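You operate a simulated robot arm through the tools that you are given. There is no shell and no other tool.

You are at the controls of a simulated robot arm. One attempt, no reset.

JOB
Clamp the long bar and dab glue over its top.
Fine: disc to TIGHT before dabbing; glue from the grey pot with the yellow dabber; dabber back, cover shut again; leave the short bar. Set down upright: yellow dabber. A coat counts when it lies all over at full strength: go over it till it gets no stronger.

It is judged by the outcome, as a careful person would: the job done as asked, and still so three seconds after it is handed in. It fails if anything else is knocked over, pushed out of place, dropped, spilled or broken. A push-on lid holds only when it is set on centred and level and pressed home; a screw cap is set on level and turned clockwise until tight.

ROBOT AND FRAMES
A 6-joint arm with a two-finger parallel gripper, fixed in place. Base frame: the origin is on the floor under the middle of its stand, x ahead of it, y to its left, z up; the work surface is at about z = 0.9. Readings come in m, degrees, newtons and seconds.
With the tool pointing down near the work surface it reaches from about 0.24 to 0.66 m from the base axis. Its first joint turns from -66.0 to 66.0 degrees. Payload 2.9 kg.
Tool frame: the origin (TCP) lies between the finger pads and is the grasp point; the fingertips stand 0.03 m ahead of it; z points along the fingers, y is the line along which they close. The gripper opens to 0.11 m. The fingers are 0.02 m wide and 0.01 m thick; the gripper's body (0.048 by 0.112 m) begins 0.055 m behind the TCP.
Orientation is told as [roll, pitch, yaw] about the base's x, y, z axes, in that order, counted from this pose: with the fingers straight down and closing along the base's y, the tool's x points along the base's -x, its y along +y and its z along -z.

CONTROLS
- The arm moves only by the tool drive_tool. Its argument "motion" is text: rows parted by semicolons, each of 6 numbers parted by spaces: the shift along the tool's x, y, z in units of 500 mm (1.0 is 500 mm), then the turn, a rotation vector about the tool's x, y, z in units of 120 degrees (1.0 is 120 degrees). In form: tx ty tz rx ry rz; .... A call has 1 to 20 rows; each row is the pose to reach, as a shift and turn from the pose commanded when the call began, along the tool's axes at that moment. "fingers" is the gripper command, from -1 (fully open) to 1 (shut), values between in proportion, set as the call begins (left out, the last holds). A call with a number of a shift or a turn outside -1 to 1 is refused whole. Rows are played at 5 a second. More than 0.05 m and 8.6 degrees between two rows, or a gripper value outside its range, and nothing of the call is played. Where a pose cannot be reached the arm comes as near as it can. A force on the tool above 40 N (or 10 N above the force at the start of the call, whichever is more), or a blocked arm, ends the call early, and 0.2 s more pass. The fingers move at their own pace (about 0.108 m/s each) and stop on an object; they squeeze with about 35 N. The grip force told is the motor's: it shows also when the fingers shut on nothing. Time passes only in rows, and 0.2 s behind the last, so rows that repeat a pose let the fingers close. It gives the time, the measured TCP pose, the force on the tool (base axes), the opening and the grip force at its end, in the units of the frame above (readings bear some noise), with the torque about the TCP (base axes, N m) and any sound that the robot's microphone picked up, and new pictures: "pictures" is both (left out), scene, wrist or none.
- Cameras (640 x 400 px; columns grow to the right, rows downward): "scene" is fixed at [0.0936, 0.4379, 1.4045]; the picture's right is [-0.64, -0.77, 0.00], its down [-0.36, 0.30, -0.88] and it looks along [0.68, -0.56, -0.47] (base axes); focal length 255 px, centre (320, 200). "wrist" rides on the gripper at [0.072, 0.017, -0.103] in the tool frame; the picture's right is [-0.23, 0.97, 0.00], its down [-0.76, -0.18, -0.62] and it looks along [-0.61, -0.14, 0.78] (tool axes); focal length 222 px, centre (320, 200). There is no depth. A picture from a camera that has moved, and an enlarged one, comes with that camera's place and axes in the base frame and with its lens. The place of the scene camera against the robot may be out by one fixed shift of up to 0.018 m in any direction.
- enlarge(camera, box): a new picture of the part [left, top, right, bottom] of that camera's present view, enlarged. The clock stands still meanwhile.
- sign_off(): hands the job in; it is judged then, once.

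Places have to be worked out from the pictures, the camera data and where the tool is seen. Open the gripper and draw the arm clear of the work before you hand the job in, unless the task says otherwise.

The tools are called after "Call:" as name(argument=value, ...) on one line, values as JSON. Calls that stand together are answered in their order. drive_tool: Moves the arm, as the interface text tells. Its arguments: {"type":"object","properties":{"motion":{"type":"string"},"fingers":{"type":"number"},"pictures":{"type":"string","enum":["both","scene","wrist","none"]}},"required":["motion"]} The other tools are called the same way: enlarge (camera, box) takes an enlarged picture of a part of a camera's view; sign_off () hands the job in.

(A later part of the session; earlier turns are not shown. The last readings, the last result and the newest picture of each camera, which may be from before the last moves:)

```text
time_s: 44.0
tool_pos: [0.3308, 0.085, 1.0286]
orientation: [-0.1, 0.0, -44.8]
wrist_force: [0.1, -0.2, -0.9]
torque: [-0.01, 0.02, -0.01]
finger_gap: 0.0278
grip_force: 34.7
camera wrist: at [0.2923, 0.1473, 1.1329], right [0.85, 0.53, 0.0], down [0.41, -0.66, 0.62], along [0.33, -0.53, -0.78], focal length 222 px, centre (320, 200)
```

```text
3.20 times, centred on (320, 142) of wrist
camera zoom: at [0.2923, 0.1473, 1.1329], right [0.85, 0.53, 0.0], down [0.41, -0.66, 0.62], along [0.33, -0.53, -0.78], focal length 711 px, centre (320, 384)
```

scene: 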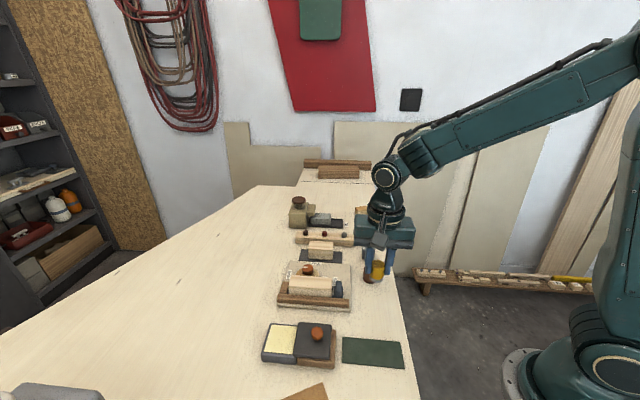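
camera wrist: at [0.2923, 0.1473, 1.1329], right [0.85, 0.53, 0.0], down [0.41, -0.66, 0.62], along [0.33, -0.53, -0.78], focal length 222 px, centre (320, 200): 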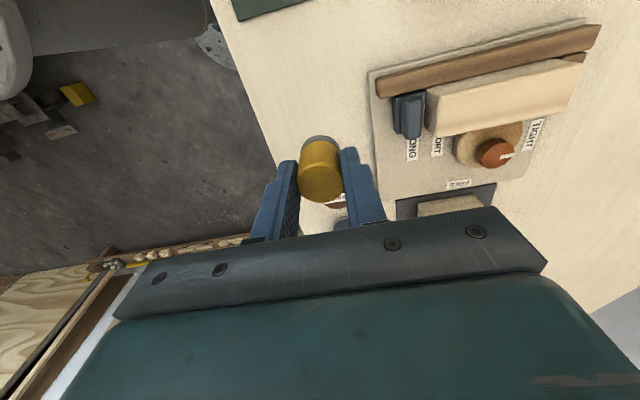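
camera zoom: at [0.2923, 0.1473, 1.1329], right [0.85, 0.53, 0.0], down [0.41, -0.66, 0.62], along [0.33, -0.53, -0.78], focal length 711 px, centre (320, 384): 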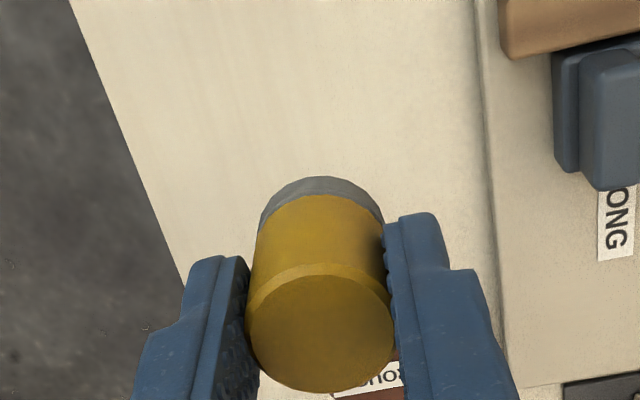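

The dabber is held upright with its pad 48 mm below the TCP. I carry it over the glue bed at (0.382, 0.299) at this height.

Call:
drive_tool(motion="0.046 0.075 0 0 0 0;0.092 0.15 0 0 0 0;0.138 0.225 0 0 0 0;0.184 0.3 0 0 0 0;0.2302 0.375 0 0 0 0;0.2302 0.375 0 0 0 0", pictures="both")

Call:
enlarge(camera="wrist", box=[220, 80, 420, 205])

Call:
enlarge(camera="scene", box=[250, 290, 350, 375])

```text
time_s: 45.4
tool_pos: [0.3804, 0.2995, 1.0272]
orientation: [0.0, 0.1, -44.9]
wrist_force: [-0.2, 0.3, -0.6]
torque: [0.0, -0.02, -0.01]
finger_gap: 0.0276
grip_force: 34.8
camera wrist: at [0.3425, 0.3628, 1.1321], right [0.85, 0.53, 0.0], down [0.41, -0.66, 0.62], along [0.33, -0.53, -0.78], focal length 222 px, centre (320, 200)
```

scene: 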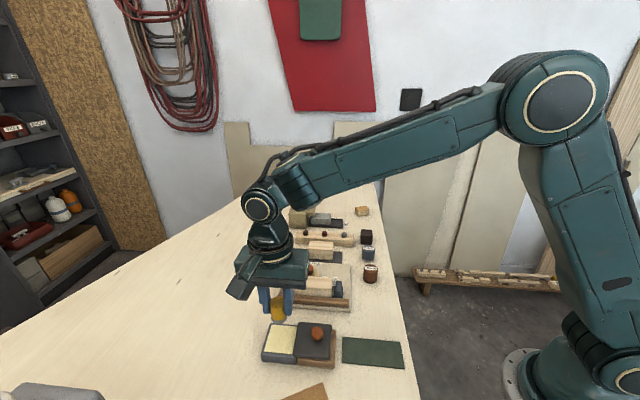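
wrist: 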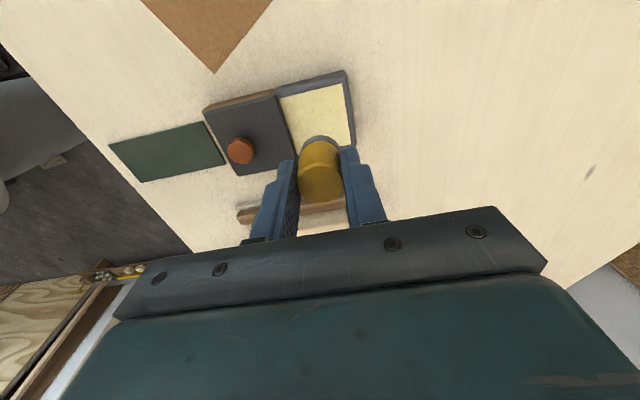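

```text
3.20 times, centred on (320, 142) of wrist
camera zoom: at [0.3425, 0.3628, 1.1321], right [0.85, 0.53, 0.0], down [0.41, -0.66, 0.62], along [0.33, -0.53, -0.78], focal length 711 px, centre (320, 384)
```

zoom: 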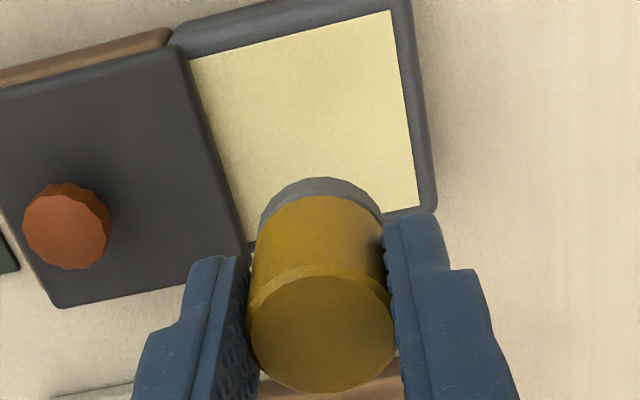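

```text
4.71 times, centred on (300, 332) of scene
camera zoom: at [0.0936, 0.438, 1.4045], right [-0.64, -0.77, 0.0], down [-0.36, 0.3, -0.88], along [0.68, -0.56, -0.47], focal length 1202 px, centre (414, -424)
```

zoom: 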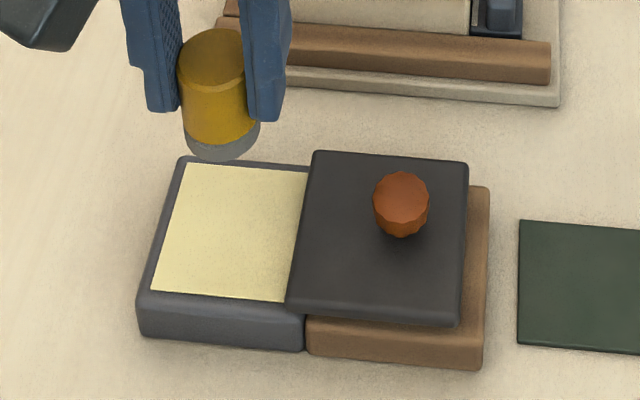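

The dabber is over the glue bed, within about 4 mm of its middle. I lower it to just above the glue and check.

Call:
drive_tool(motion="0.004 -0.002 0.04 0 0 0;0.006 -0.003 0.08 0 0 0;0.006 -0.003 0.106 0 0 0;0.006 -0.003 0.106 0 0 0", pictures="scene")

Call:
enlarge(camera="scene", box=[250, 290, 350, 375])

```text
time_s: 46.4
tool_pos: [0.379, 0.3001, 0.9748]
orientation: [0.0, 0.1, -44.9]
wrist_force: [0.9, -0.3, -1.7]
torque: [0.02, 0.0, 0.03]
finger_gap: 0.0278
grip_force: 34.5
```

scene: 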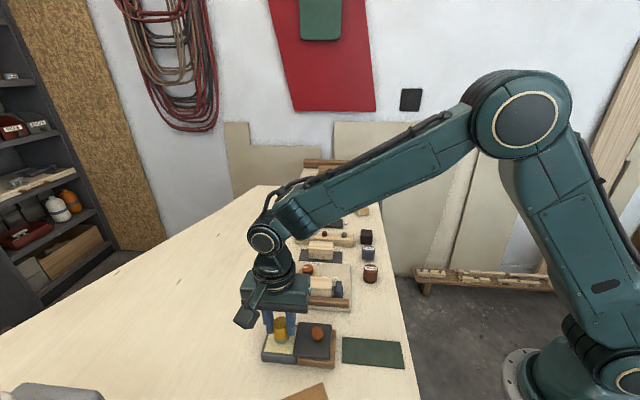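

```text
4.71 times, centred on (300, 332) of scene
camera zoom: at [0.0936, 0.438, 1.4045], right [-0.64, -0.77, 0.0], down [-0.36, 0.3, -0.88], along [0.68, -0.56, -0.47], focal length 1202 px, centre (414, -424)
```

zoom: 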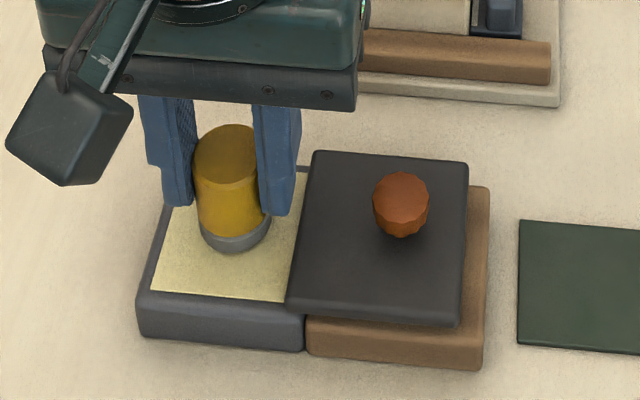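

The pad hovers just over the glue. I lower 4 mm slowly and check the force.

Call:
drive_tool(motion="0 0 0.002 0 0 0;0 0 0.004 0 0 0;0 0 0.006 0 0 0;0 0 0.008 0 0 0", pictures="none")

```text
time_s: 47.4
tool_pos: [0.3788, 0.3011, 0.9725]
orientation: [0.2, 0.1, -44.9]
wrist_force: [-3.6, -2.3, 16.8]
torque: [-0.13, 0.13, 0.0]
finger_gap: 0.0274
grip_force: 34.8
```

The pad touched the glue with 17 N at TCP z≈0.972, which puts the glue surface near 0.924. I ease the pressure slightly, stay a moment to load the pad, then lift clear.

Call:
drive_tool(motion="0 0 -0.001 0 0 0;0 0 -0.001 0 0 0;0 0 -0.03 0 0 0;0 0 -0.09 0 0 0;0 0 -0.12 0 0 0;0 0 -0.12 0 0 0", pictures="both")

Call:
enlarge(camera="scene", box=[250, 290, 350, 375])

Call:
enlarge(camera="wrist", box=[220, 80, 420, 205])

```text
time_s: 48.8
tool_pos: [0.3788, 0.2999, 1.0314]
orientation: [0.1, 0.1, -44.9]
wrist_force: [-0.5, -0.4, 0.4]
torque: [0.01, -0.03, -0.02]
finger_gap: 0.0276
grip_force: 35.2
camera wrist: at [0.3402, 0.3621, 1.1349], right [0.85, 0.53, 0.0], down [0.41, -0.66, 0.62], along [0.33, -0.53, -0.78], focal length 222 px, centre (320, 200)
```

scene: 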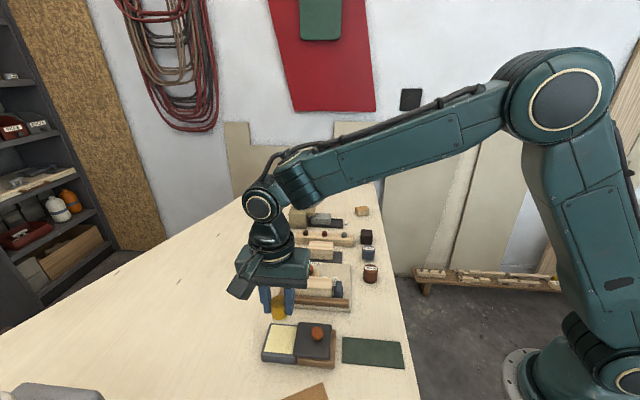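
wrist: 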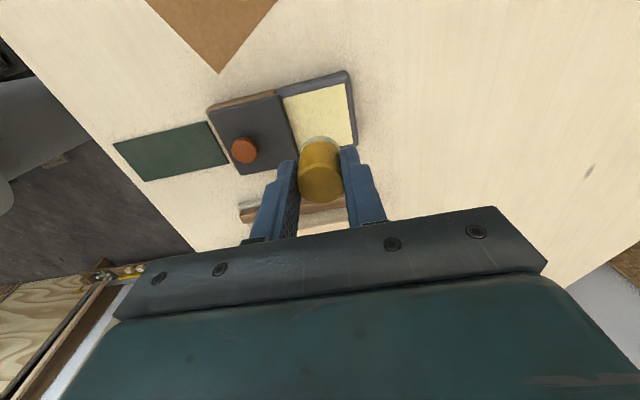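

```text
4.71 times, centred on (300, 332) of scene
camera zoom: at [0.0936, 0.4379, 1.4045], right [-0.64, -0.77, 0.0], down [-0.36, 0.3, -0.88], along [0.68, -0.56, -0.47], focal length 1202 px, centre (414, -424)
```

zoom: 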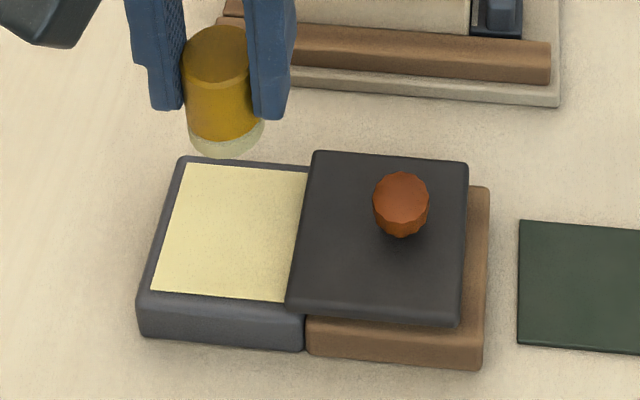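

```text
3.20 times, centred on (320, 142) of wrist
camera zoom: at [0.3402, 0.3621, 1.1349], right [0.85, 0.53, 0.0], down [0.41, -0.66, 0.62], along [0.33, -0.53, -0.78], focal length 711 px, centre (320, 384)
```

zoom: 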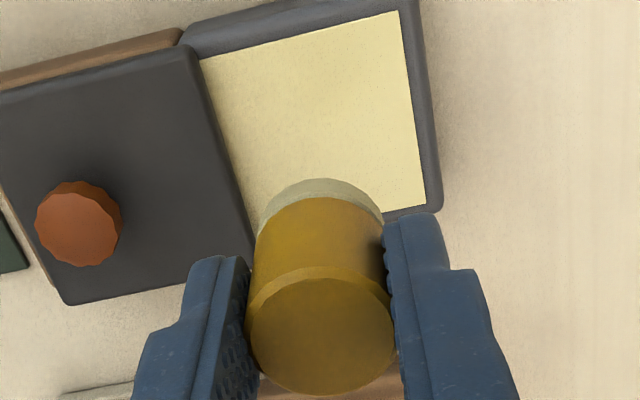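

The pad has turned from grey to pale yellow, so it carries glue. I move over the middle of the bar at about (0.442, 0.181) and line up.

Call:
drive_tool(motion="-0.065 -0.02 0 0 0 0;-0.13 -0.04 0 0 0 0;-0.195 -0.06 0 0 0 0;-0.2571 -0.0783 0 0 0 0;-0.2571 -0.0783 0 0 0 0", pictures="both")

Call:
enlarge(camera="wrist", box=[200, 60, 440, 210])

Call:
enlarge(camera="scene", box=[265, 240, 365, 320])

```text
time_s: 50.0
tool_pos: [0.4424, 0.1818, 1.0322]
orientation: [0.1, 0.0, -44.9]
wrist_force: [0.1, -0.1, -0.7]
torque: [0.0, -0.01, 0.01]
finger_gap: 0.0277
grip_force: 34.5
camera wrist: at [0.4044, 0.2443, 1.1355], right [0.85, 0.53, 0.0], down [0.41, -0.66, 0.62], along [0.33, -0.53, -0.78], focal length 222 px, centre (320, 200)
```

scene: 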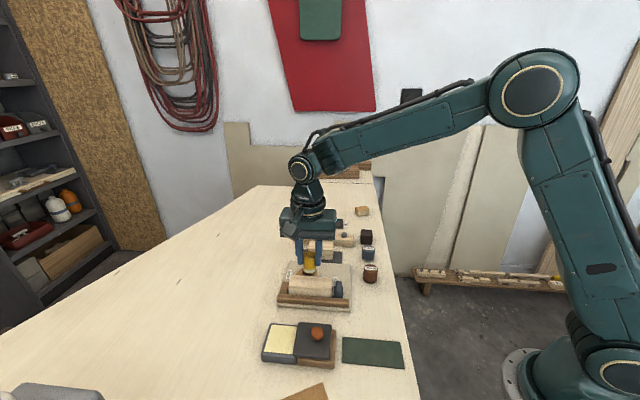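
wrist: 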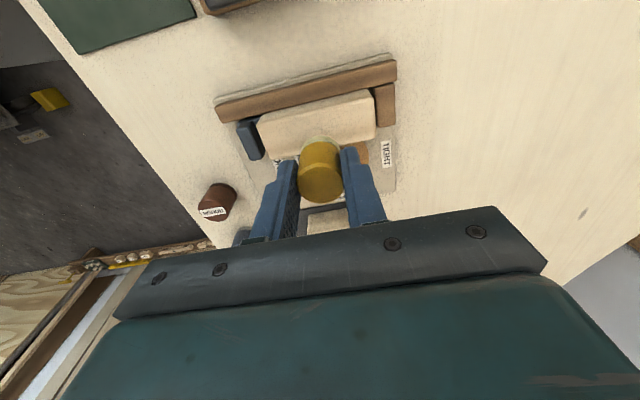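

```text
2.67 times, centred on (320, 135) of wrist
camera zoom: at [0.4044, 0.2443, 1.1355], right [0.85, 0.53, 0.0], down [0.41, -0.66, 0.62], along [0.33, -0.53, -0.78], focal length 592 px, centre (320, 373)
```

zoom: 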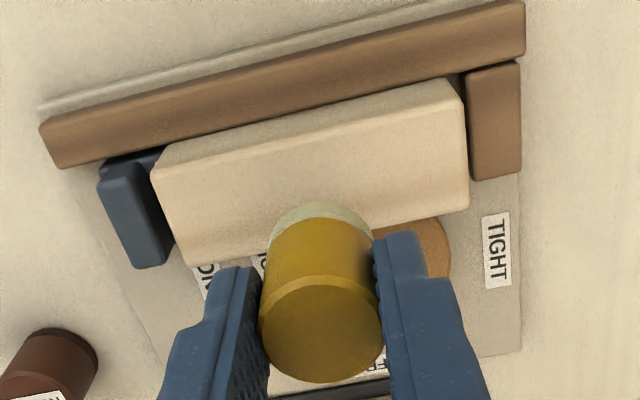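

```text
5.00 times, centred on (315, 280) of scene
camera zoom: at [0.0936, 0.4379, 1.4045], right [-0.64, -0.77, 0.0], down [-0.36, 0.3, -0.88], along [0.68, -0.56, -0.47], focal length 1277 px, centre (345, -200)
```

zoom: 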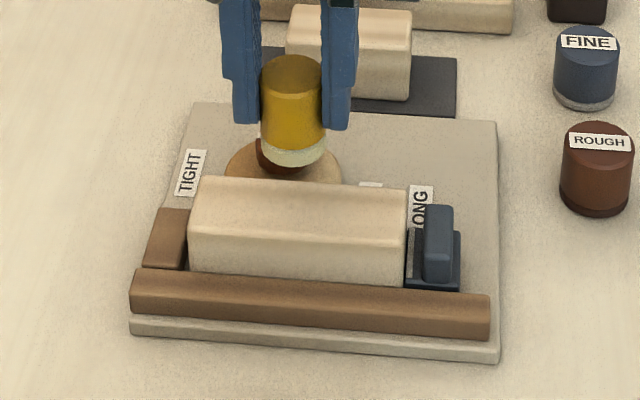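

The bar's top is about 100 × 34 mm, with its centre about 2 mm from my tool axis and its top near z≈0.946. The blue handle sits slightly lower, at about 0.943. I start at the bar's middle and lower slowly to find the contact height.

Call:
drive_tool(motion="0.0022 -0.0044 0.03 0 0 0;0.0022 -0.0044 0.06 0 0 0;0.0022 -0.0044 0.07 0 0 0;0.0022 -0.0044 0.074 0 0 0;0.0022 -0.0044 0.076 0 0 0", pictures="none")

```text
time_s: 51.2
tool_pos: [0.4413, 0.1818, 0.9958]
orientation: [0.4, 0.0, -45.0]
wrist_force: [-4.5, -6.3, 33.3]
torque: [-0.38, 0.34, -0.02]
finger_gap: 0.0267
grip_force: 34.6
```

Contact is firmer than expected, 33 N at TCP 0.994, so the bar top is about 2.5 mm higher than I judged. I lift off and look at the mark and the dabber's seat in the grip.

Call:
drive_tool(motion="0 0 -0.006 0 0 0;0 0 -0.04 0 0 0;0 0 -0.076 0 0 0;0 0 -0.076 0 0 0", pictures="both")

Call:
enlarge(camera="wrist", box=[200, 60, 440, 210])

Call:
enlarge(camera="scene", box=[265, 240, 365, 320])

```text
time_s: 52.2
tool_pos: [0.4388, 0.1812, 1.0322]
orientation: [0.0, 0.1, -44.9]
wrist_force: [-0.5, 0.1, -0.6]
torque: [-0.02, -0.03, 0.01]
finger_gap: 0.0275
grip_force: 34.6
camera wrist: at [0.4015, 0.2436, 1.1357], right [0.85, 0.53, 0.0], down [0.41, -0.66, 0.62], along [0.33, -0.53, -0.78], focal length 222 px, centre (320, 200)
```

scene: 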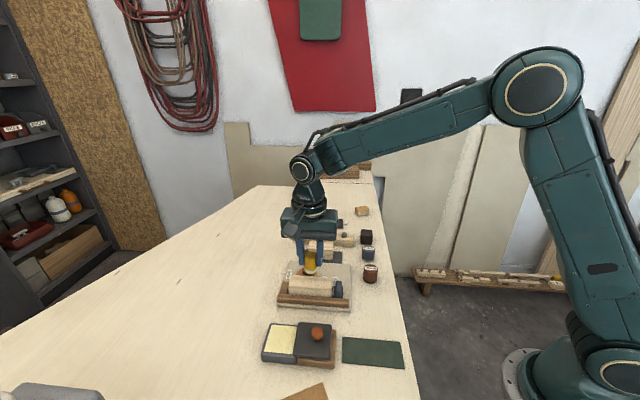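
wrist: 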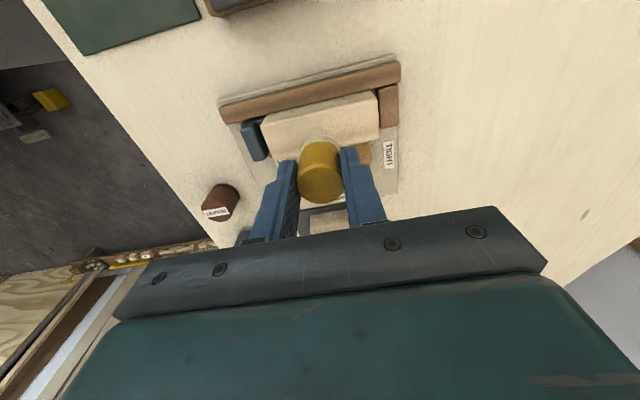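

```text
2.67 times, centred on (320, 135) of wrist
camera zoom: at [0.4015, 0.2436, 1.1357], right [0.85, 0.53, 0.0], down [0.41, -0.66, 0.62], along [0.33, -0.53, -0.78], focal length 592 px, centre (320, 373)
```

zoom: 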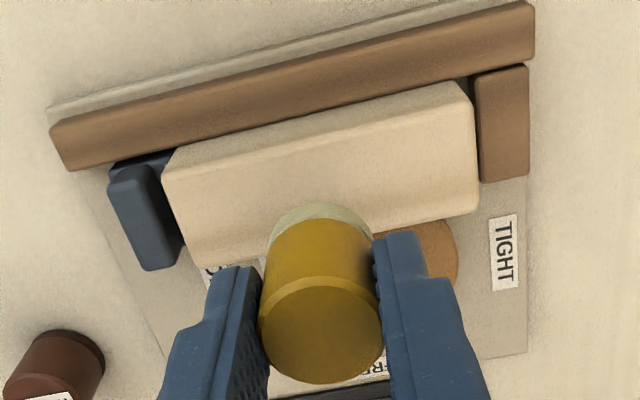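

```text
5.00 times, centred on (315, 280) of scene
camera zoom: at [0.0936, 0.4379, 1.4045], right [-0.64, -0.77, 0.0], down [-0.36, 0.3, -0.88], along [0.68, -0.56, -0.47], focal length 1277 px, centre (345, -200)
```

zoom: 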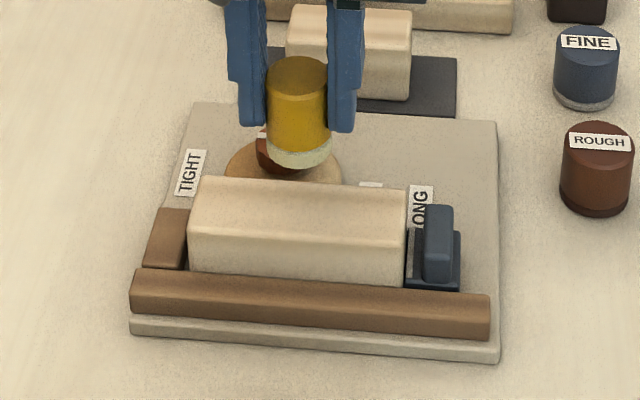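

I enlarge the bar top in the scene view to see whether the dab left a visible mark.

Call:
enlarge(camera="scene", box=[290, 265, 354, 305])

Call:
drive_tool(motion="-0.04 0 0 0 0 0;-0.08 0 0 0 0 0;-0.12 0 0 0 0 0;-0.12 0 0 0 0 0", pictures="wrist")

Call:
enlarge(camera="wrist", box=[220, 20, 420, 145])

```text
10.00 times, centred on (322, 285) of scene
camera zoom: at [0.0936, 0.4379, 1.4045], right [-0.64, -0.77, 0.0], down [-0.36, 0.3, -0.88], along [0.68, -0.56, -0.47], focal length 2554 px, centre (300, -650)
```

zoom: 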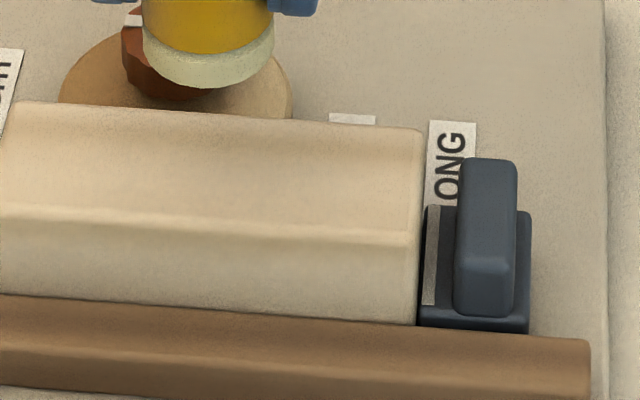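

```text
time_s: 53.2
tool_pos: [0.4827, 0.1396, 1.0317]
orientation: [0.1, 0.0, -44.9]
wrist_force: [0.0, 0.6, -0.4]
torque: [-0.01, -0.03, 0.01]
finger_gap: 0.028
grip_force: 35.5
camera wrist: at [0.4444, 0.2015, 1.1357], right [0.85, 0.53, 0.0], down [0.41, -0.66, 0.62], along [0.33, -0.53, -0.78], focal length 222 px, centre (320, 200)
```

wrist: 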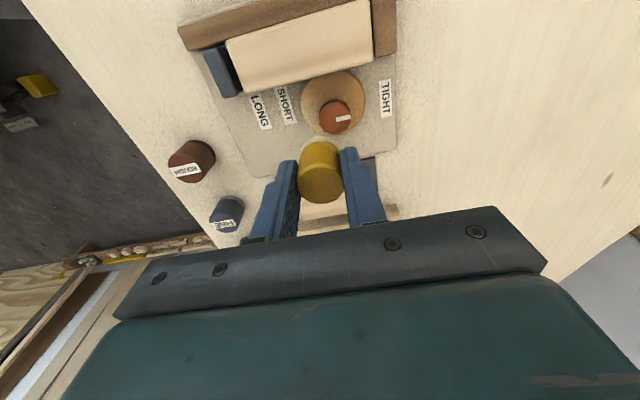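

```text
3.20 times, centred on (320, 82) of wrist
camera zoom: at [0.4444, 0.2015, 1.1357], right [0.85, 0.53, 0.0], down [0.41, -0.66, 0.62], along [0.33, -0.53, -0.78], focal length 711 px, centre (320, 576)
```

zoom: 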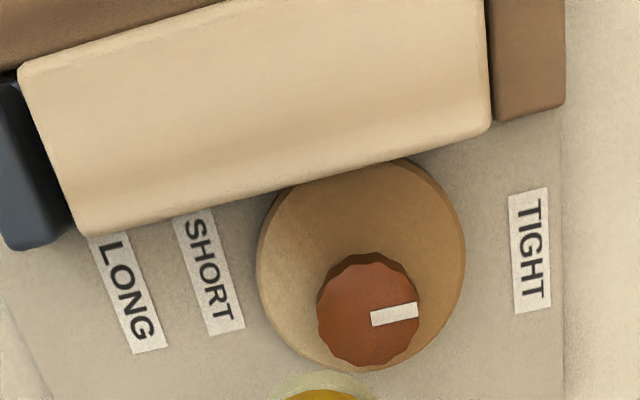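

I enlarge the bar top from this clearer view to look for any trace of glue.

Call:
enlarge(camera="wrist", box=[220, 0, 380, 100])

Call:
enlarge(camera="scene", box=[280, 260, 350, 305])

```text
4.00 times, centred on (300, 50) of wrist
camera zoom: at [0.4444, 0.2015, 1.1357], right [0.85, 0.53, 0.0], down [0.41, -0.66, 0.62], along [0.33, -0.53, -0.78], focal length 888 px, centre (400, 800)
```

zoom: 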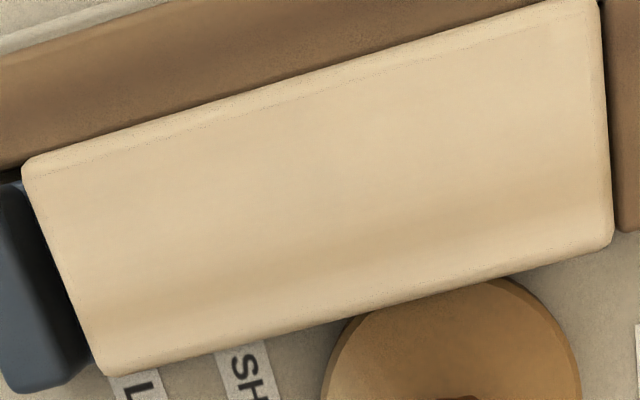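

```text
8.89 times, centred on (315, 282) of scene
camera zoom: at [0.0936, 0.4379, 1.4045], right [-0.64, -0.77, 0.0], down [-0.36, 0.3, -0.88], along [0.68, -0.56, -0.47], focal length 2270 px, centre (364, -533)
```

zoom: 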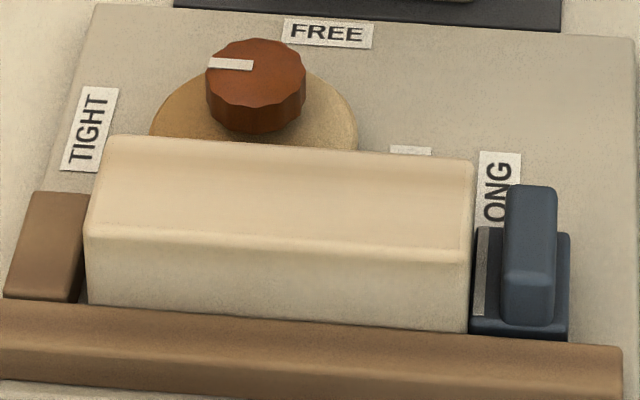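

There is no visible trace from the single dab, so I try going over the bar with light contact. I make one stroke along the fence-side half at about 10 N, then draw back to look.

Call:
drive_tool(motion="0.07 -0.041 0 0 0 0;0.138 -0.082 0 0 0 0;0.138 -0.082 0.05 0 0 0;0.138 -0.082 0.0712 0 0 0;0.138 -0.082 0.0724 0 0 0;0.138 -0.068 0.0724 0 0 0;0.138 -0.054 0.0724 0 0 0;0.138 -0.04 0.0724 0 0 0;0.138 -0.026 0.0724 0 0 0;0.138 -0.012 0.0724 0 0 0;0.138 0.002 0.0724 0 0 0;0.138 0.016 0.0724 0 0 0;0.138 0.03 0.0724 0 0 0;0.138 0.044 0.0724 0 0 0;0.138 0.058 0.0724 0 0 0;0.138 0.072 0.0724 0 0 0;0.138 0.082 0.0724 0 0 0", pictures="wrist")

```text
time_s: 56.8
tool_pos: [0.4627, 0.2164, 0.9966]
orientation: [0.1, 0.0, -44.9]
wrist_force: [-4.6, -5.5, 22.7]
torque: [-0.48, 0.3, -0.05]
finger_gap: 0.0264
grip_force: 35.0
camera wrist: at [0.4237, 0.2787, 1.1002], right [0.85, 0.53, 0.0], down [0.41, -0.66, 0.62], along [0.33, -0.53, -0.78], focal length 222 px, centre (320, 200)
```

wrist: 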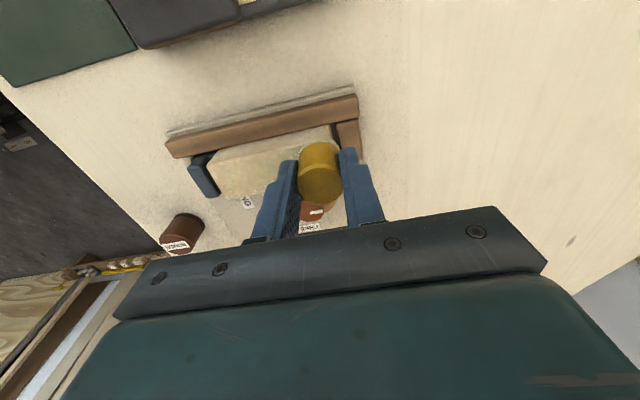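

The stroked part of the bar now shows a yellowish film, so the glue is laying down. I ease 0.4 mm up and stroke back along the disc-side half, then draw back to look.

Call:
drive_tool(motion="-0.012 0 -0.0008 0 0 0;-0.024 0 -0.0008 0 0 0;-0.036 0 -0.0008 0 0 0;-0.036 -0.014 -0.0008 0 0 0;-0.036 -0.028 -0.0008 0 0 0;-0.036 -0.042 -0.0008 0 0 0;-0.036 -0.056 -0.0008 0 0 0;-0.036 -0.07 -0.0008 0 0 0;-0.036 -0.084 -0.0008 0 0 0;-0.036 -0.098 -0.0008 0 0 0;-0.036 -0.112 -0.0008 0 0 0;-0.036 -0.126 -0.0008 0 0 0;-0.036 -0.14 -0.0008 0 0 0;-0.036 -0.154 -0.0008 0 0 0;-0.036 -0.164 -0.0008 0 0 0", pictures="none")

Call:
drive_tool(motion="0 0 -0.0708 0 0 0;-0.05 0.041 -0.0708 0 0 0;-0.102 0.082 -0.0708 0 0 0;-0.102 0.082 -0.0708 0 0 0", pictures="both")

Call:
enlarge(camera="wrist", box=[220, 0, 380, 100])

Call:
enlarge(camera="scene", box=[280, 260, 350, 305])

```text
time_s: 60.0
tool_pos: [0.4178, 0.1469, 0.9962]
orientation: [0.1, 0.1, -45.0]
wrist_force: [4.4, 4.8, 19.3]
torque: [0.35, -0.27, -0.05]
finger_gap: 0.0265
grip_force: 34.5
```

```text
time_s: 61.0
tool_pos: [0.4826, 0.1413, 1.0315]
orientation: [0.0, 0.1, -44.9]
wrist_force: [-0.3, 0.3, 0.0]
torque: [0.01, -0.02, -0.01]
finger_gap: 0.0277
grip_force: 35.1
camera wrist: at [0.4441, 0.2017, 1.135], right [0.85, 0.53, 0.0], down [0.41, -0.66, 0.62], along [0.33, -0.53, -0.78], focal length 222 px, centre (320, 200)
```

scene: 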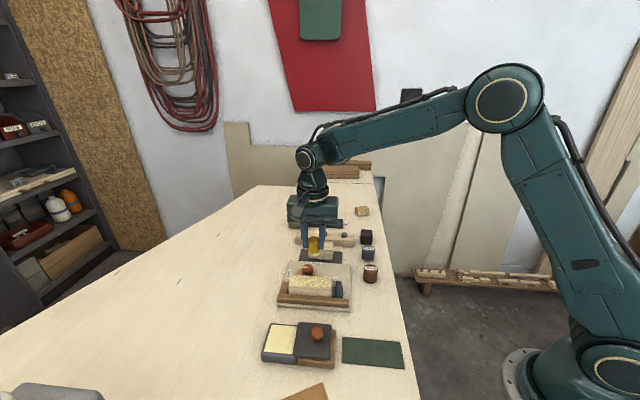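
wrist: 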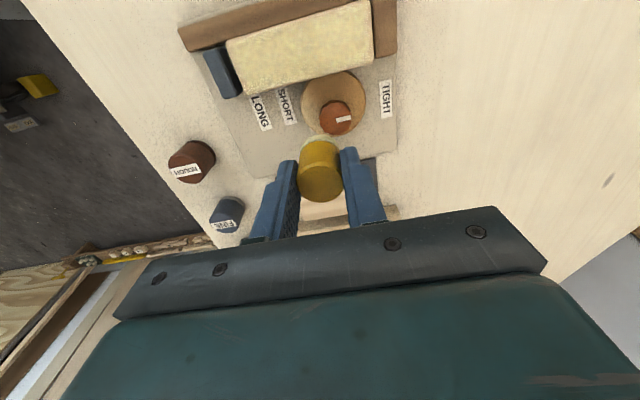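

```text
4.00 times, centred on (300, 50) of wrist
camera zoom: at [0.4441, 0.2017, 1.135], right [0.85, 0.53, 0.0], down [0.41, -0.66, 0.62], along [0.33, -0.53, -0.78], focal length 888 px, centre (400, 800)
```

zoom: 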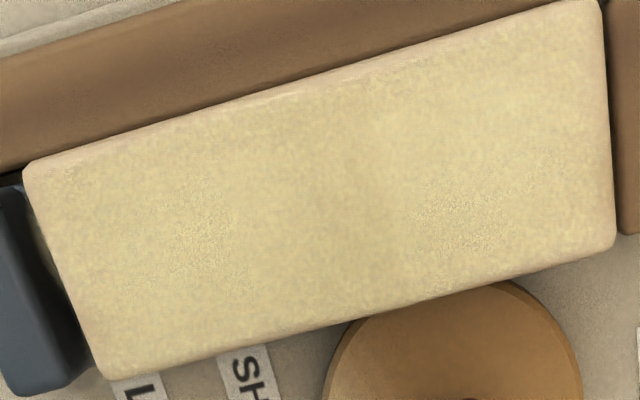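

```text
8.89 times, centred on (315, 282) of scene
camera zoom: at [0.0936, 0.4379, 1.4045], right [-0.64, -0.77, 0.0], down [-0.36, 0.3, -0.88], along [0.68, -0.56, -0.47], focal length 2270 px, centre (364, -533)
```

zoom: 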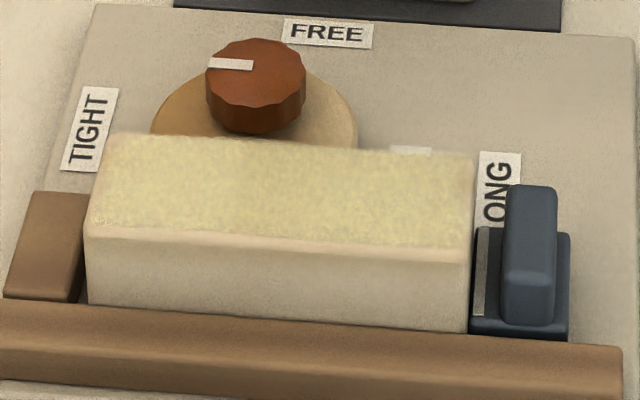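

The film now lies over the whole top, a bit thin, with narrow bare strips at the edges. The bar is still firm and the disc still at TIGHT. I go back to the pot to reload the pad.

Call:
drive_tool(motion="0.075 0.0165 0 0 0 0;0.15 0.033 0 0 0 0;0.225 0.0496 0 0 0 0;0.3 0.066 0 0 0 0;0.3749 0.0827 0 0 0 0;0.3749 0.0827 0.06 0 0 0;0.3749 0.0827 0.11 0 0 0;0.3749 0.0827 0.116 0 0 0;0.3749 0.0827 0.1185 0 0 0;0.3749 0.0827 0.1185 0 0 0;0.3749 0.0827 0.1185 0 0 0;0.3749 0.0827 0.1185 0 0 0", pictures="scene")

Call:
enlarge(camera="scene", box=[250, 290, 350, 375])

```text
time_s: 63.6
tool_pos: [0.38, 0.3016, 0.9718]
orientation: [0.2, 0.0, -44.9]
wrist_force: [-0.3, 0.5, 11.8]
torque: [-0.01, -0.05, 0.05]
finger_gap: 0.0278
grip_force: 34.7
```

scene: 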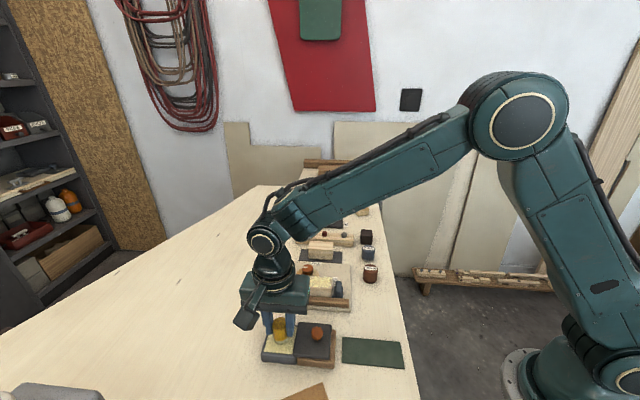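

```text
4.71 times, centred on (300, 332) of scene
camera zoom: at [0.0934, 0.4379, 1.4045], right [-0.64, -0.77, 0.0], down [-0.36, 0.3, -0.88], along [0.68, -0.56, -0.47], focal length 1202 px, centre (414, -424)
```

zoom: 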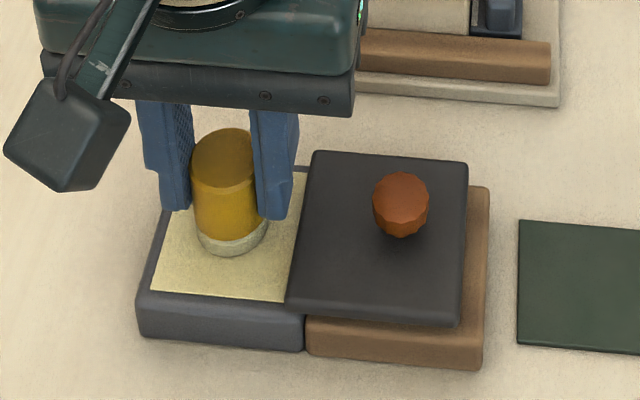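

The pad is reloading with 12 N of contact. I lift it and make the second coat, starting with a stroke along the fence-side edge from end to end, a little wider than before.

Call:
drive_tool(motion="0 0 -0.06 0 0 0;0 0 -0.1193 0 0 0;-0.0582 -0.0427 -0.1193 0 0 0;-0.1165 -0.0854 -0.1193 0 0 0;-0.1747 -0.128 -0.1193 0 0 0;-0.2329 -0.1707 -0.1193 0 0 0;-0.2329 -0.1707 -0.06 0 0 0;-0.2329 -0.1707 -0.0489 0 0 0;-0.2329 -0.156 -0.0489 0 0 0;-0.2329 -0.1414 -0.0489 0 0 0;-0.2329 -0.1267 -0.0489 0 0 0;-0.2329 -0.112 -0.0489 0 0 0;-0.2329 -0.0974 -0.0489 0 0 0;-0.2329 -0.0827 -0.0489 0 0 0;-0.2329 -0.068 -0.0489 0 0 0;-0.2329 -0.0534 -0.0489 0 0 0;-0.2329 -0.0387 -0.0489 0 0 0;-0.2329 -0.024 -0.0489 0 0 0;-0.2329 -0.0094 -0.0489 0 0 0;-0.2329 0.0053 -0.0489 0 0 0", pictures="none")

Call:
drive_tool(motion="-0.011 0 0 0 0 0;-0.022 0 0 0 0 0;-0.022 -0.0147 0 0 0 0;-0.022 -0.0293 0 0 0 0;-0.022 -0.044 0 0 0 0;-0.022 -0.0587 0 0 0 0;-0.022 -0.0733 0 0 0 0;-0.022 -0.088 0 0 0 0;-0.022 -0.1027 0 0 0 0;-0.022 -0.1173 0 0 0 0;-0.022 -0.132 0 0 0 0;-0.022 -0.1467 0 0 0 0;-0.022 -0.1613 0 0 0 0;-0.022 -0.176 0 0 0 0;-0.033 -0.176 0 0 0 0;-0.044 -0.176 0 0 0 0", pictures="none")

Call:
drive_tool(motion="0 0.0147 0 0 0 0;0 0.0293 0 0 0 0;0 0.044 0 0 0 0;0 0.0587 0 0 0 0;0 0.0733 0 0 0 0;0 0.088 0 0 0 0;0 0.1027 0 0 0 0;0 0.1173 0 0 0 0;0 0.132 0 0 0 0;0 0.1467 0 0 0 0;0 0.1613 0 0 0 0;0 0.176 0 0 0 0", pictures="none")

```text
time_s: 67.8
tool_pos: [0.4622, 0.2203, 0.9961]
orientation: [0.2, 0.0, -44.9]
wrist_force: [-2.7, -3.2, 10.8]
torque: [-0.2, 0.11, 0.04]
finger_gap: 0.0274
grip_force: 34.6
```

```text
time_s: 71.2
tool_pos: [0.4152, 0.1417, 0.9958]
orientation: [0.0, 0.1, -45.0]
wrist_force: [-5.4, 4.9, 19.9]
torque: [0.49, 0.02, 0.07]
finger_gap: 0.026
grip_force: 34.8
```

```text
time_s: 73.8
tool_pos: [0.4784, 0.2039, 0.9966]
orientation: [0.1, 0.1, -44.9]
wrist_force: [-2.3, -4.1, 15.8]
torque: [-0.27, 0.16, 0.0]
finger_gap: 0.0273
grip_force: 34.6
```

The second coat went on at 11–20 N. I lift and draw back to the viewing pose.

Call:
drive_tool(motion="0 0 -0.0704 0 0 0;-0.049 -0.044 -0.0704 0 0 0;-0.098 -0.088 -0.0704 0 0 0;-0.098 -0.088 -0.0704 0 0 0", pictures="both")

Call:
enlarge(camera="wrist", box=[220, 0, 380, 100])

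Call:
enlarge(camera="scene", box=[280, 260, 350, 305])

```text
time_s: 74.8
tool_pos: [0.482, 0.1392, 1.0323]
orientation: [0.0, 0.1, -45.0]
wrist_force: [0.5, 0.3, -0.5]
torque: [0.02, 0.01, 0.0]
finger_gap: 0.0274
grip_force: 35.0
camera wrist: at [0.4438, 0.2012, 1.1359], right [0.85, 0.53, 0.0], down [0.41, -0.66, 0.62], along [0.33, -0.53, -0.78], focal length 222 px, centre (320, 200)
```

scene: 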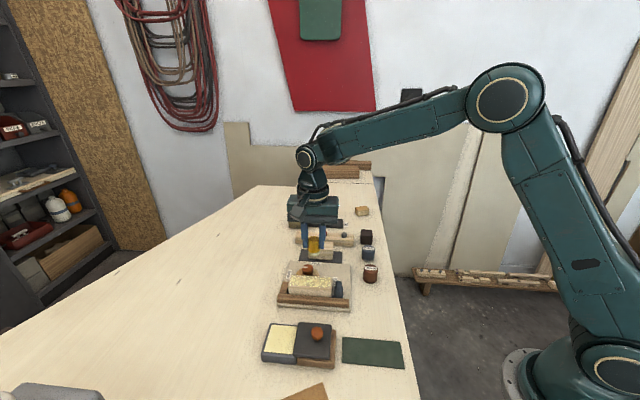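
wrist: 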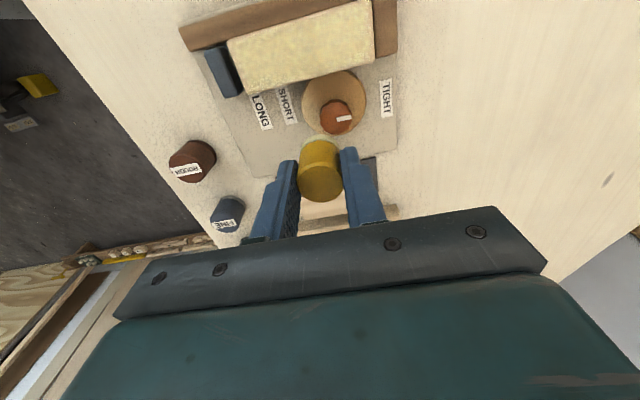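

```text
4.00 times, centred on (300, 50) of wrist
camera zoom: at [0.4438, 0.2012, 1.1359], right [0.85, 0.53, 0.0], down [0.41, -0.66, 0.62], along [0.33, -0.53, -0.78], focal length 888 px, centre (400, 800)
```

zoom: 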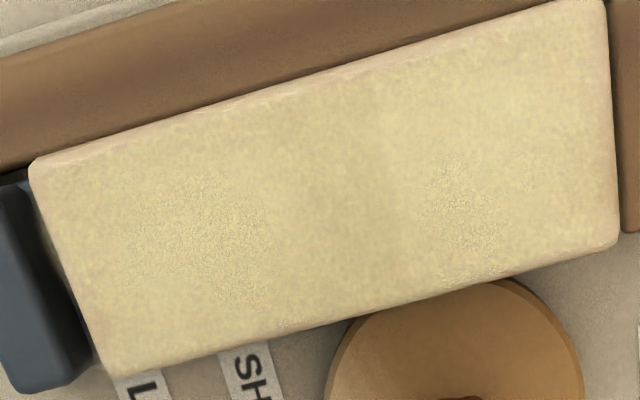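

```text
8.89 times, centred on (315, 282) of scene
camera zoom: at [0.0936, 0.4379, 1.4045], right [-0.64, -0.77, 0.0], down [-0.36, 0.3, -0.88], along [0.68, -0.56, -0.47], focal length 2270 px, centre (364, -533)
```

zoom: 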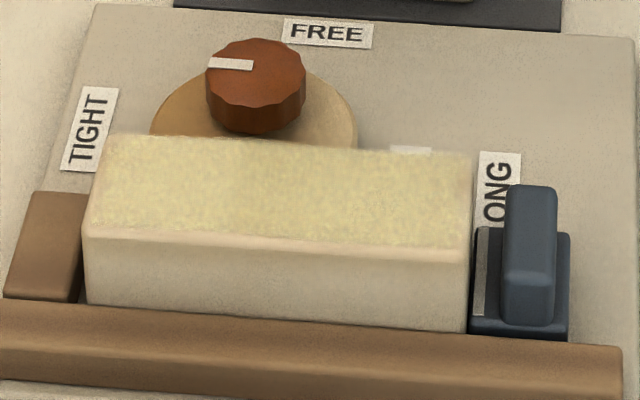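

The second coat looks only slightly fuller than the first; the pale strips left are the rounded edges. I reload and do a third coat, starting from the opposite end, to see whether it still gets stronger.

Call:
drive_tool(motion="0.075 0.0165 0 0 0 0;0.15 0.033 0 0 0 0;0.225 0.0496 0 0 0 0;0.3 0.066 0 0 0 0;0.3749 0.0827 0 0 0 0;0.3749 0.0827 0.06 0 0 0;0.3749 0.0827 0.11 0 0 0;0.3749 0.0827 0.117 0 0 0;0.3749 0.0827 0.1195 0 0 0;0.3749 0.0827 0.1195 0 0 0;0.3749 0.0827 0.1195 0 0 0;0.3749 0.0827 0.1195 0 0 0;0.3749 0.0827 0.1195 0 0 0;0.3749 0.0827 0.1195 0 0 0", pictures="none")

Call:
drive_tool(motion="0 0 -0.06 0 0 0;0 0 -0.1195 0 0 0", pictures="scene")

Call:
enlarge(camera="scene", box=[250, 290, 350, 375])

```text
time_s: 77.8
tool_pos: [0.3789, 0.3001, 0.9723]
orientation: [0.1, -0.1, -44.9]
wrist_force: [0.2, 1.0, 15.1]
torque: [-0.34, 0.2, 0.07]
finger_gap: 0.0269
grip_force: 35.0
```

```text
time_s: 78.4
tool_pos: [0.3791, 0.3018, 1.0308]
orientation: [-0.1, 0.0, -44.9]
wrist_force: [0.9, 0.6, 0.0]
torque: [-0.01, 0.0, 0.05]
finger_gap: 0.0275
grip_force: 35.0
```

scene: 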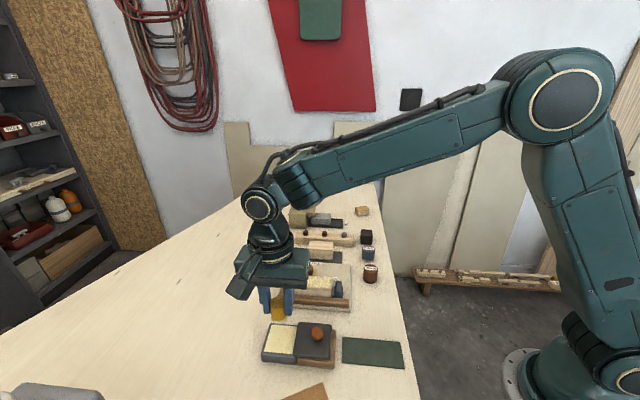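

```text
4.71 times, centred on (300, 332) of scene
camera zoom: at [0.0936, 0.4379, 1.4045], right [-0.64, -0.77, 0.0], down [-0.36, 0.3, -0.88], along [0.68, -0.56, -0.47], focal length 1202 px, centre (414, -424)
```

zoom: 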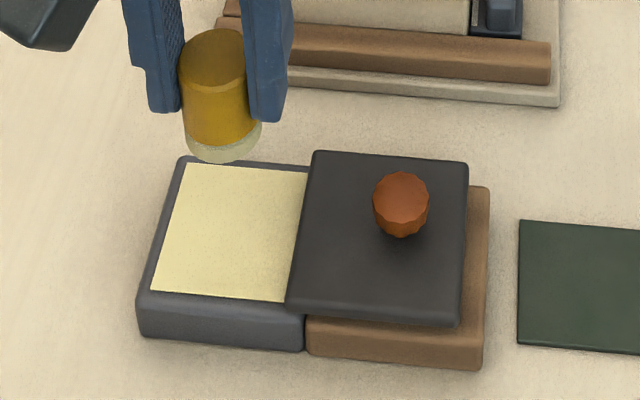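

The pad is reloaded. I run the third coat: fence side from the far end back, then the disc side, then the middle.

Call:
drive_tool(motion="-0.0776 0.0018 0 0 0 0;-0.1553 0.0035 0 0 0 0;-0.2329 0.0053 0 0 0 0;-0.2329 0.0053 0.06 0 0 0;-0.2329 0.0053 0.0708 0 0 0;-0.2329 -0.0094 0.0708 0 0 0;-0.2329 -0.024 0.0708 0 0 0;-0.2329 -0.0387 0.0708 0 0 0;-0.2329 -0.0534 0.0708 0 0 0;-0.2329 -0.068 0.0708 0 0 0;-0.2329 -0.0827 0.0708 0 0 0;-0.2329 -0.0974 0.0708 0 0 0;-0.2329 -0.112 0.0708 0 0 0;-0.2329 -0.1267 0.0708 0 0 0;-0.2329 -0.1414 0.0708 0 0 0;-0.2329 -0.156 0.0708 0 0 0;-0.2329 -0.1707 0.0708 0 0 0", pictures="none")

Call:
drive_tool(motion="-0.015 0 0 0 0 0;-0.03 0 0 0 0 0;-0.044 0 0 0 0 0;-0.044 0.0147 0 0 0 0;-0.044 0.0293 0 0 0 0;-0.044 0.044 0 0 0 0;-0.044 0.0587 0 0 0 0;-0.044 0.0733 0 0 0 0;-0.044 0.088 0 0 0 0;-0.044 0.1027 0 0 0 0;-0.044 0.1173 0 0 0 0;-0.044 0.132 0 0 0 0;-0.044 0.1467 0 0 0 0;-0.044 0.1613 0 0 0 0;-0.044 0.176 0 0 0 0", pictures="none")

Call:
drive_tool(motion="0.011 0 0 0 0 0;0.022 0 0 0 0 0;0.022 -0.0147 0 0 0 0;0.022 -0.0293 0 0 0 0;0.022 -0.044 0 0 0 0;0.022 -0.0587 0 0 0 0;0.022 -0.0733 0 0 0 0;0.022 -0.088 0 0 0 0;0.022 -0.1027 0 0 0 0;0.022 -0.1173 0 0 0 0;0.022 -0.132 0 0 0 0;0.022 -0.1467 0 0 0 0;0.022 -0.1613 0 0 0 0;0.022 -0.176 0 0 0 0", pictures="none")

Call:
drive_tool(motion="0 0 -0.0704 0 0 0;-0.06 0.044 -0.0704 0 0 0;-0.12 0.088 -0.0704 0 0 0;-0.12 0.088 -0.0704 0 0 0", pictures="both")

Call:
enlarge(camera="wrist", box=[220, 0, 380, 100])

Call:
enlarge(camera="scene", box=[280, 260, 350, 305])

```text
time_s: 82.0
tool_pos: [0.403, 0.1584, 0.9978]
orientation: [0.3, 0.0, -44.9]
wrist_force: [5.8, 6.6, 24.2]
torque: [0.22, -0.36, 0.04]
finger_gap: 0.0278
grip_force: 35.5
```

```text
time_s: 85.2
tool_pos: [0.4787, 0.2058, 0.9967]
orientation: [0.0, 0.1, -45.0]
wrist_force: [-2.8, -5.7, 19.9]
torque: [-0.38, 0.17, 0.01]
finger_gap: 0.0278
grip_force: 35.3
```

```text
time_s: 88.2
tool_pos: [0.4075, 0.1503, 0.9962]
orientation: [0.2, -0.1, -44.8]
wrist_force: [2.6, 2.3, 10.8]
torque: [0.08, -0.17, -0.02]
finger_gap: 0.0277
grip_force: 35.3
```

```text
time_s: 89.2
tool_pos: [0.482, 0.1396, 1.0317]
orientation: [0.1, 0.1, -44.9]
wrist_force: [1.0, 0.2, 0.0]
torque: [0.01, 0.02, 0.04]
finger_gap: 0.0278
grip_force: 35.6
camera wrist: at [0.4439, 0.201, 1.136], right [0.85, 0.53, 0.0], down [0.41, -0.66, 0.62], along [0.33, -0.53, -0.78], focal length 222 px, centre (320, 200)
```

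scene: 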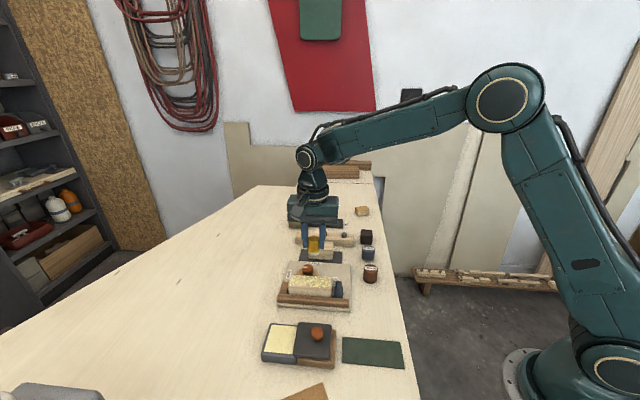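
wrist: 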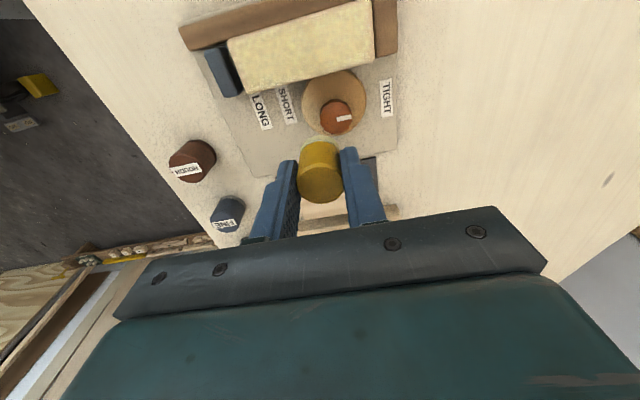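

```text
4.00 times, centred on (300, 50) of wrist
camera zoom: at [0.4439, 0.201, 1.136], right [0.85, 0.53, 0.0], down [0.41, -0.66, 0.62], along [0.33, -0.53, -0.78], focal length 888 px, centre (400, 800)
```

zoom: 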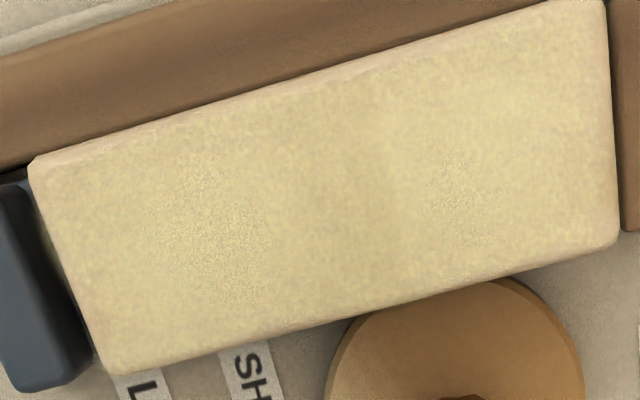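

```text
8.89 times, centred on (315, 282) of scene
camera zoom: at [0.0936, 0.4379, 1.4045], right [-0.64, -0.77, 0.0], down [-0.36, 0.3, -0.88], along [0.68, -0.56, -0.47], focal length 2270 px, centre (364, -533)
```

zoom: 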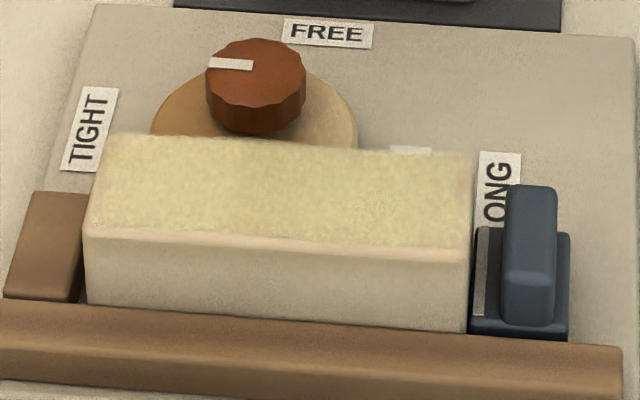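

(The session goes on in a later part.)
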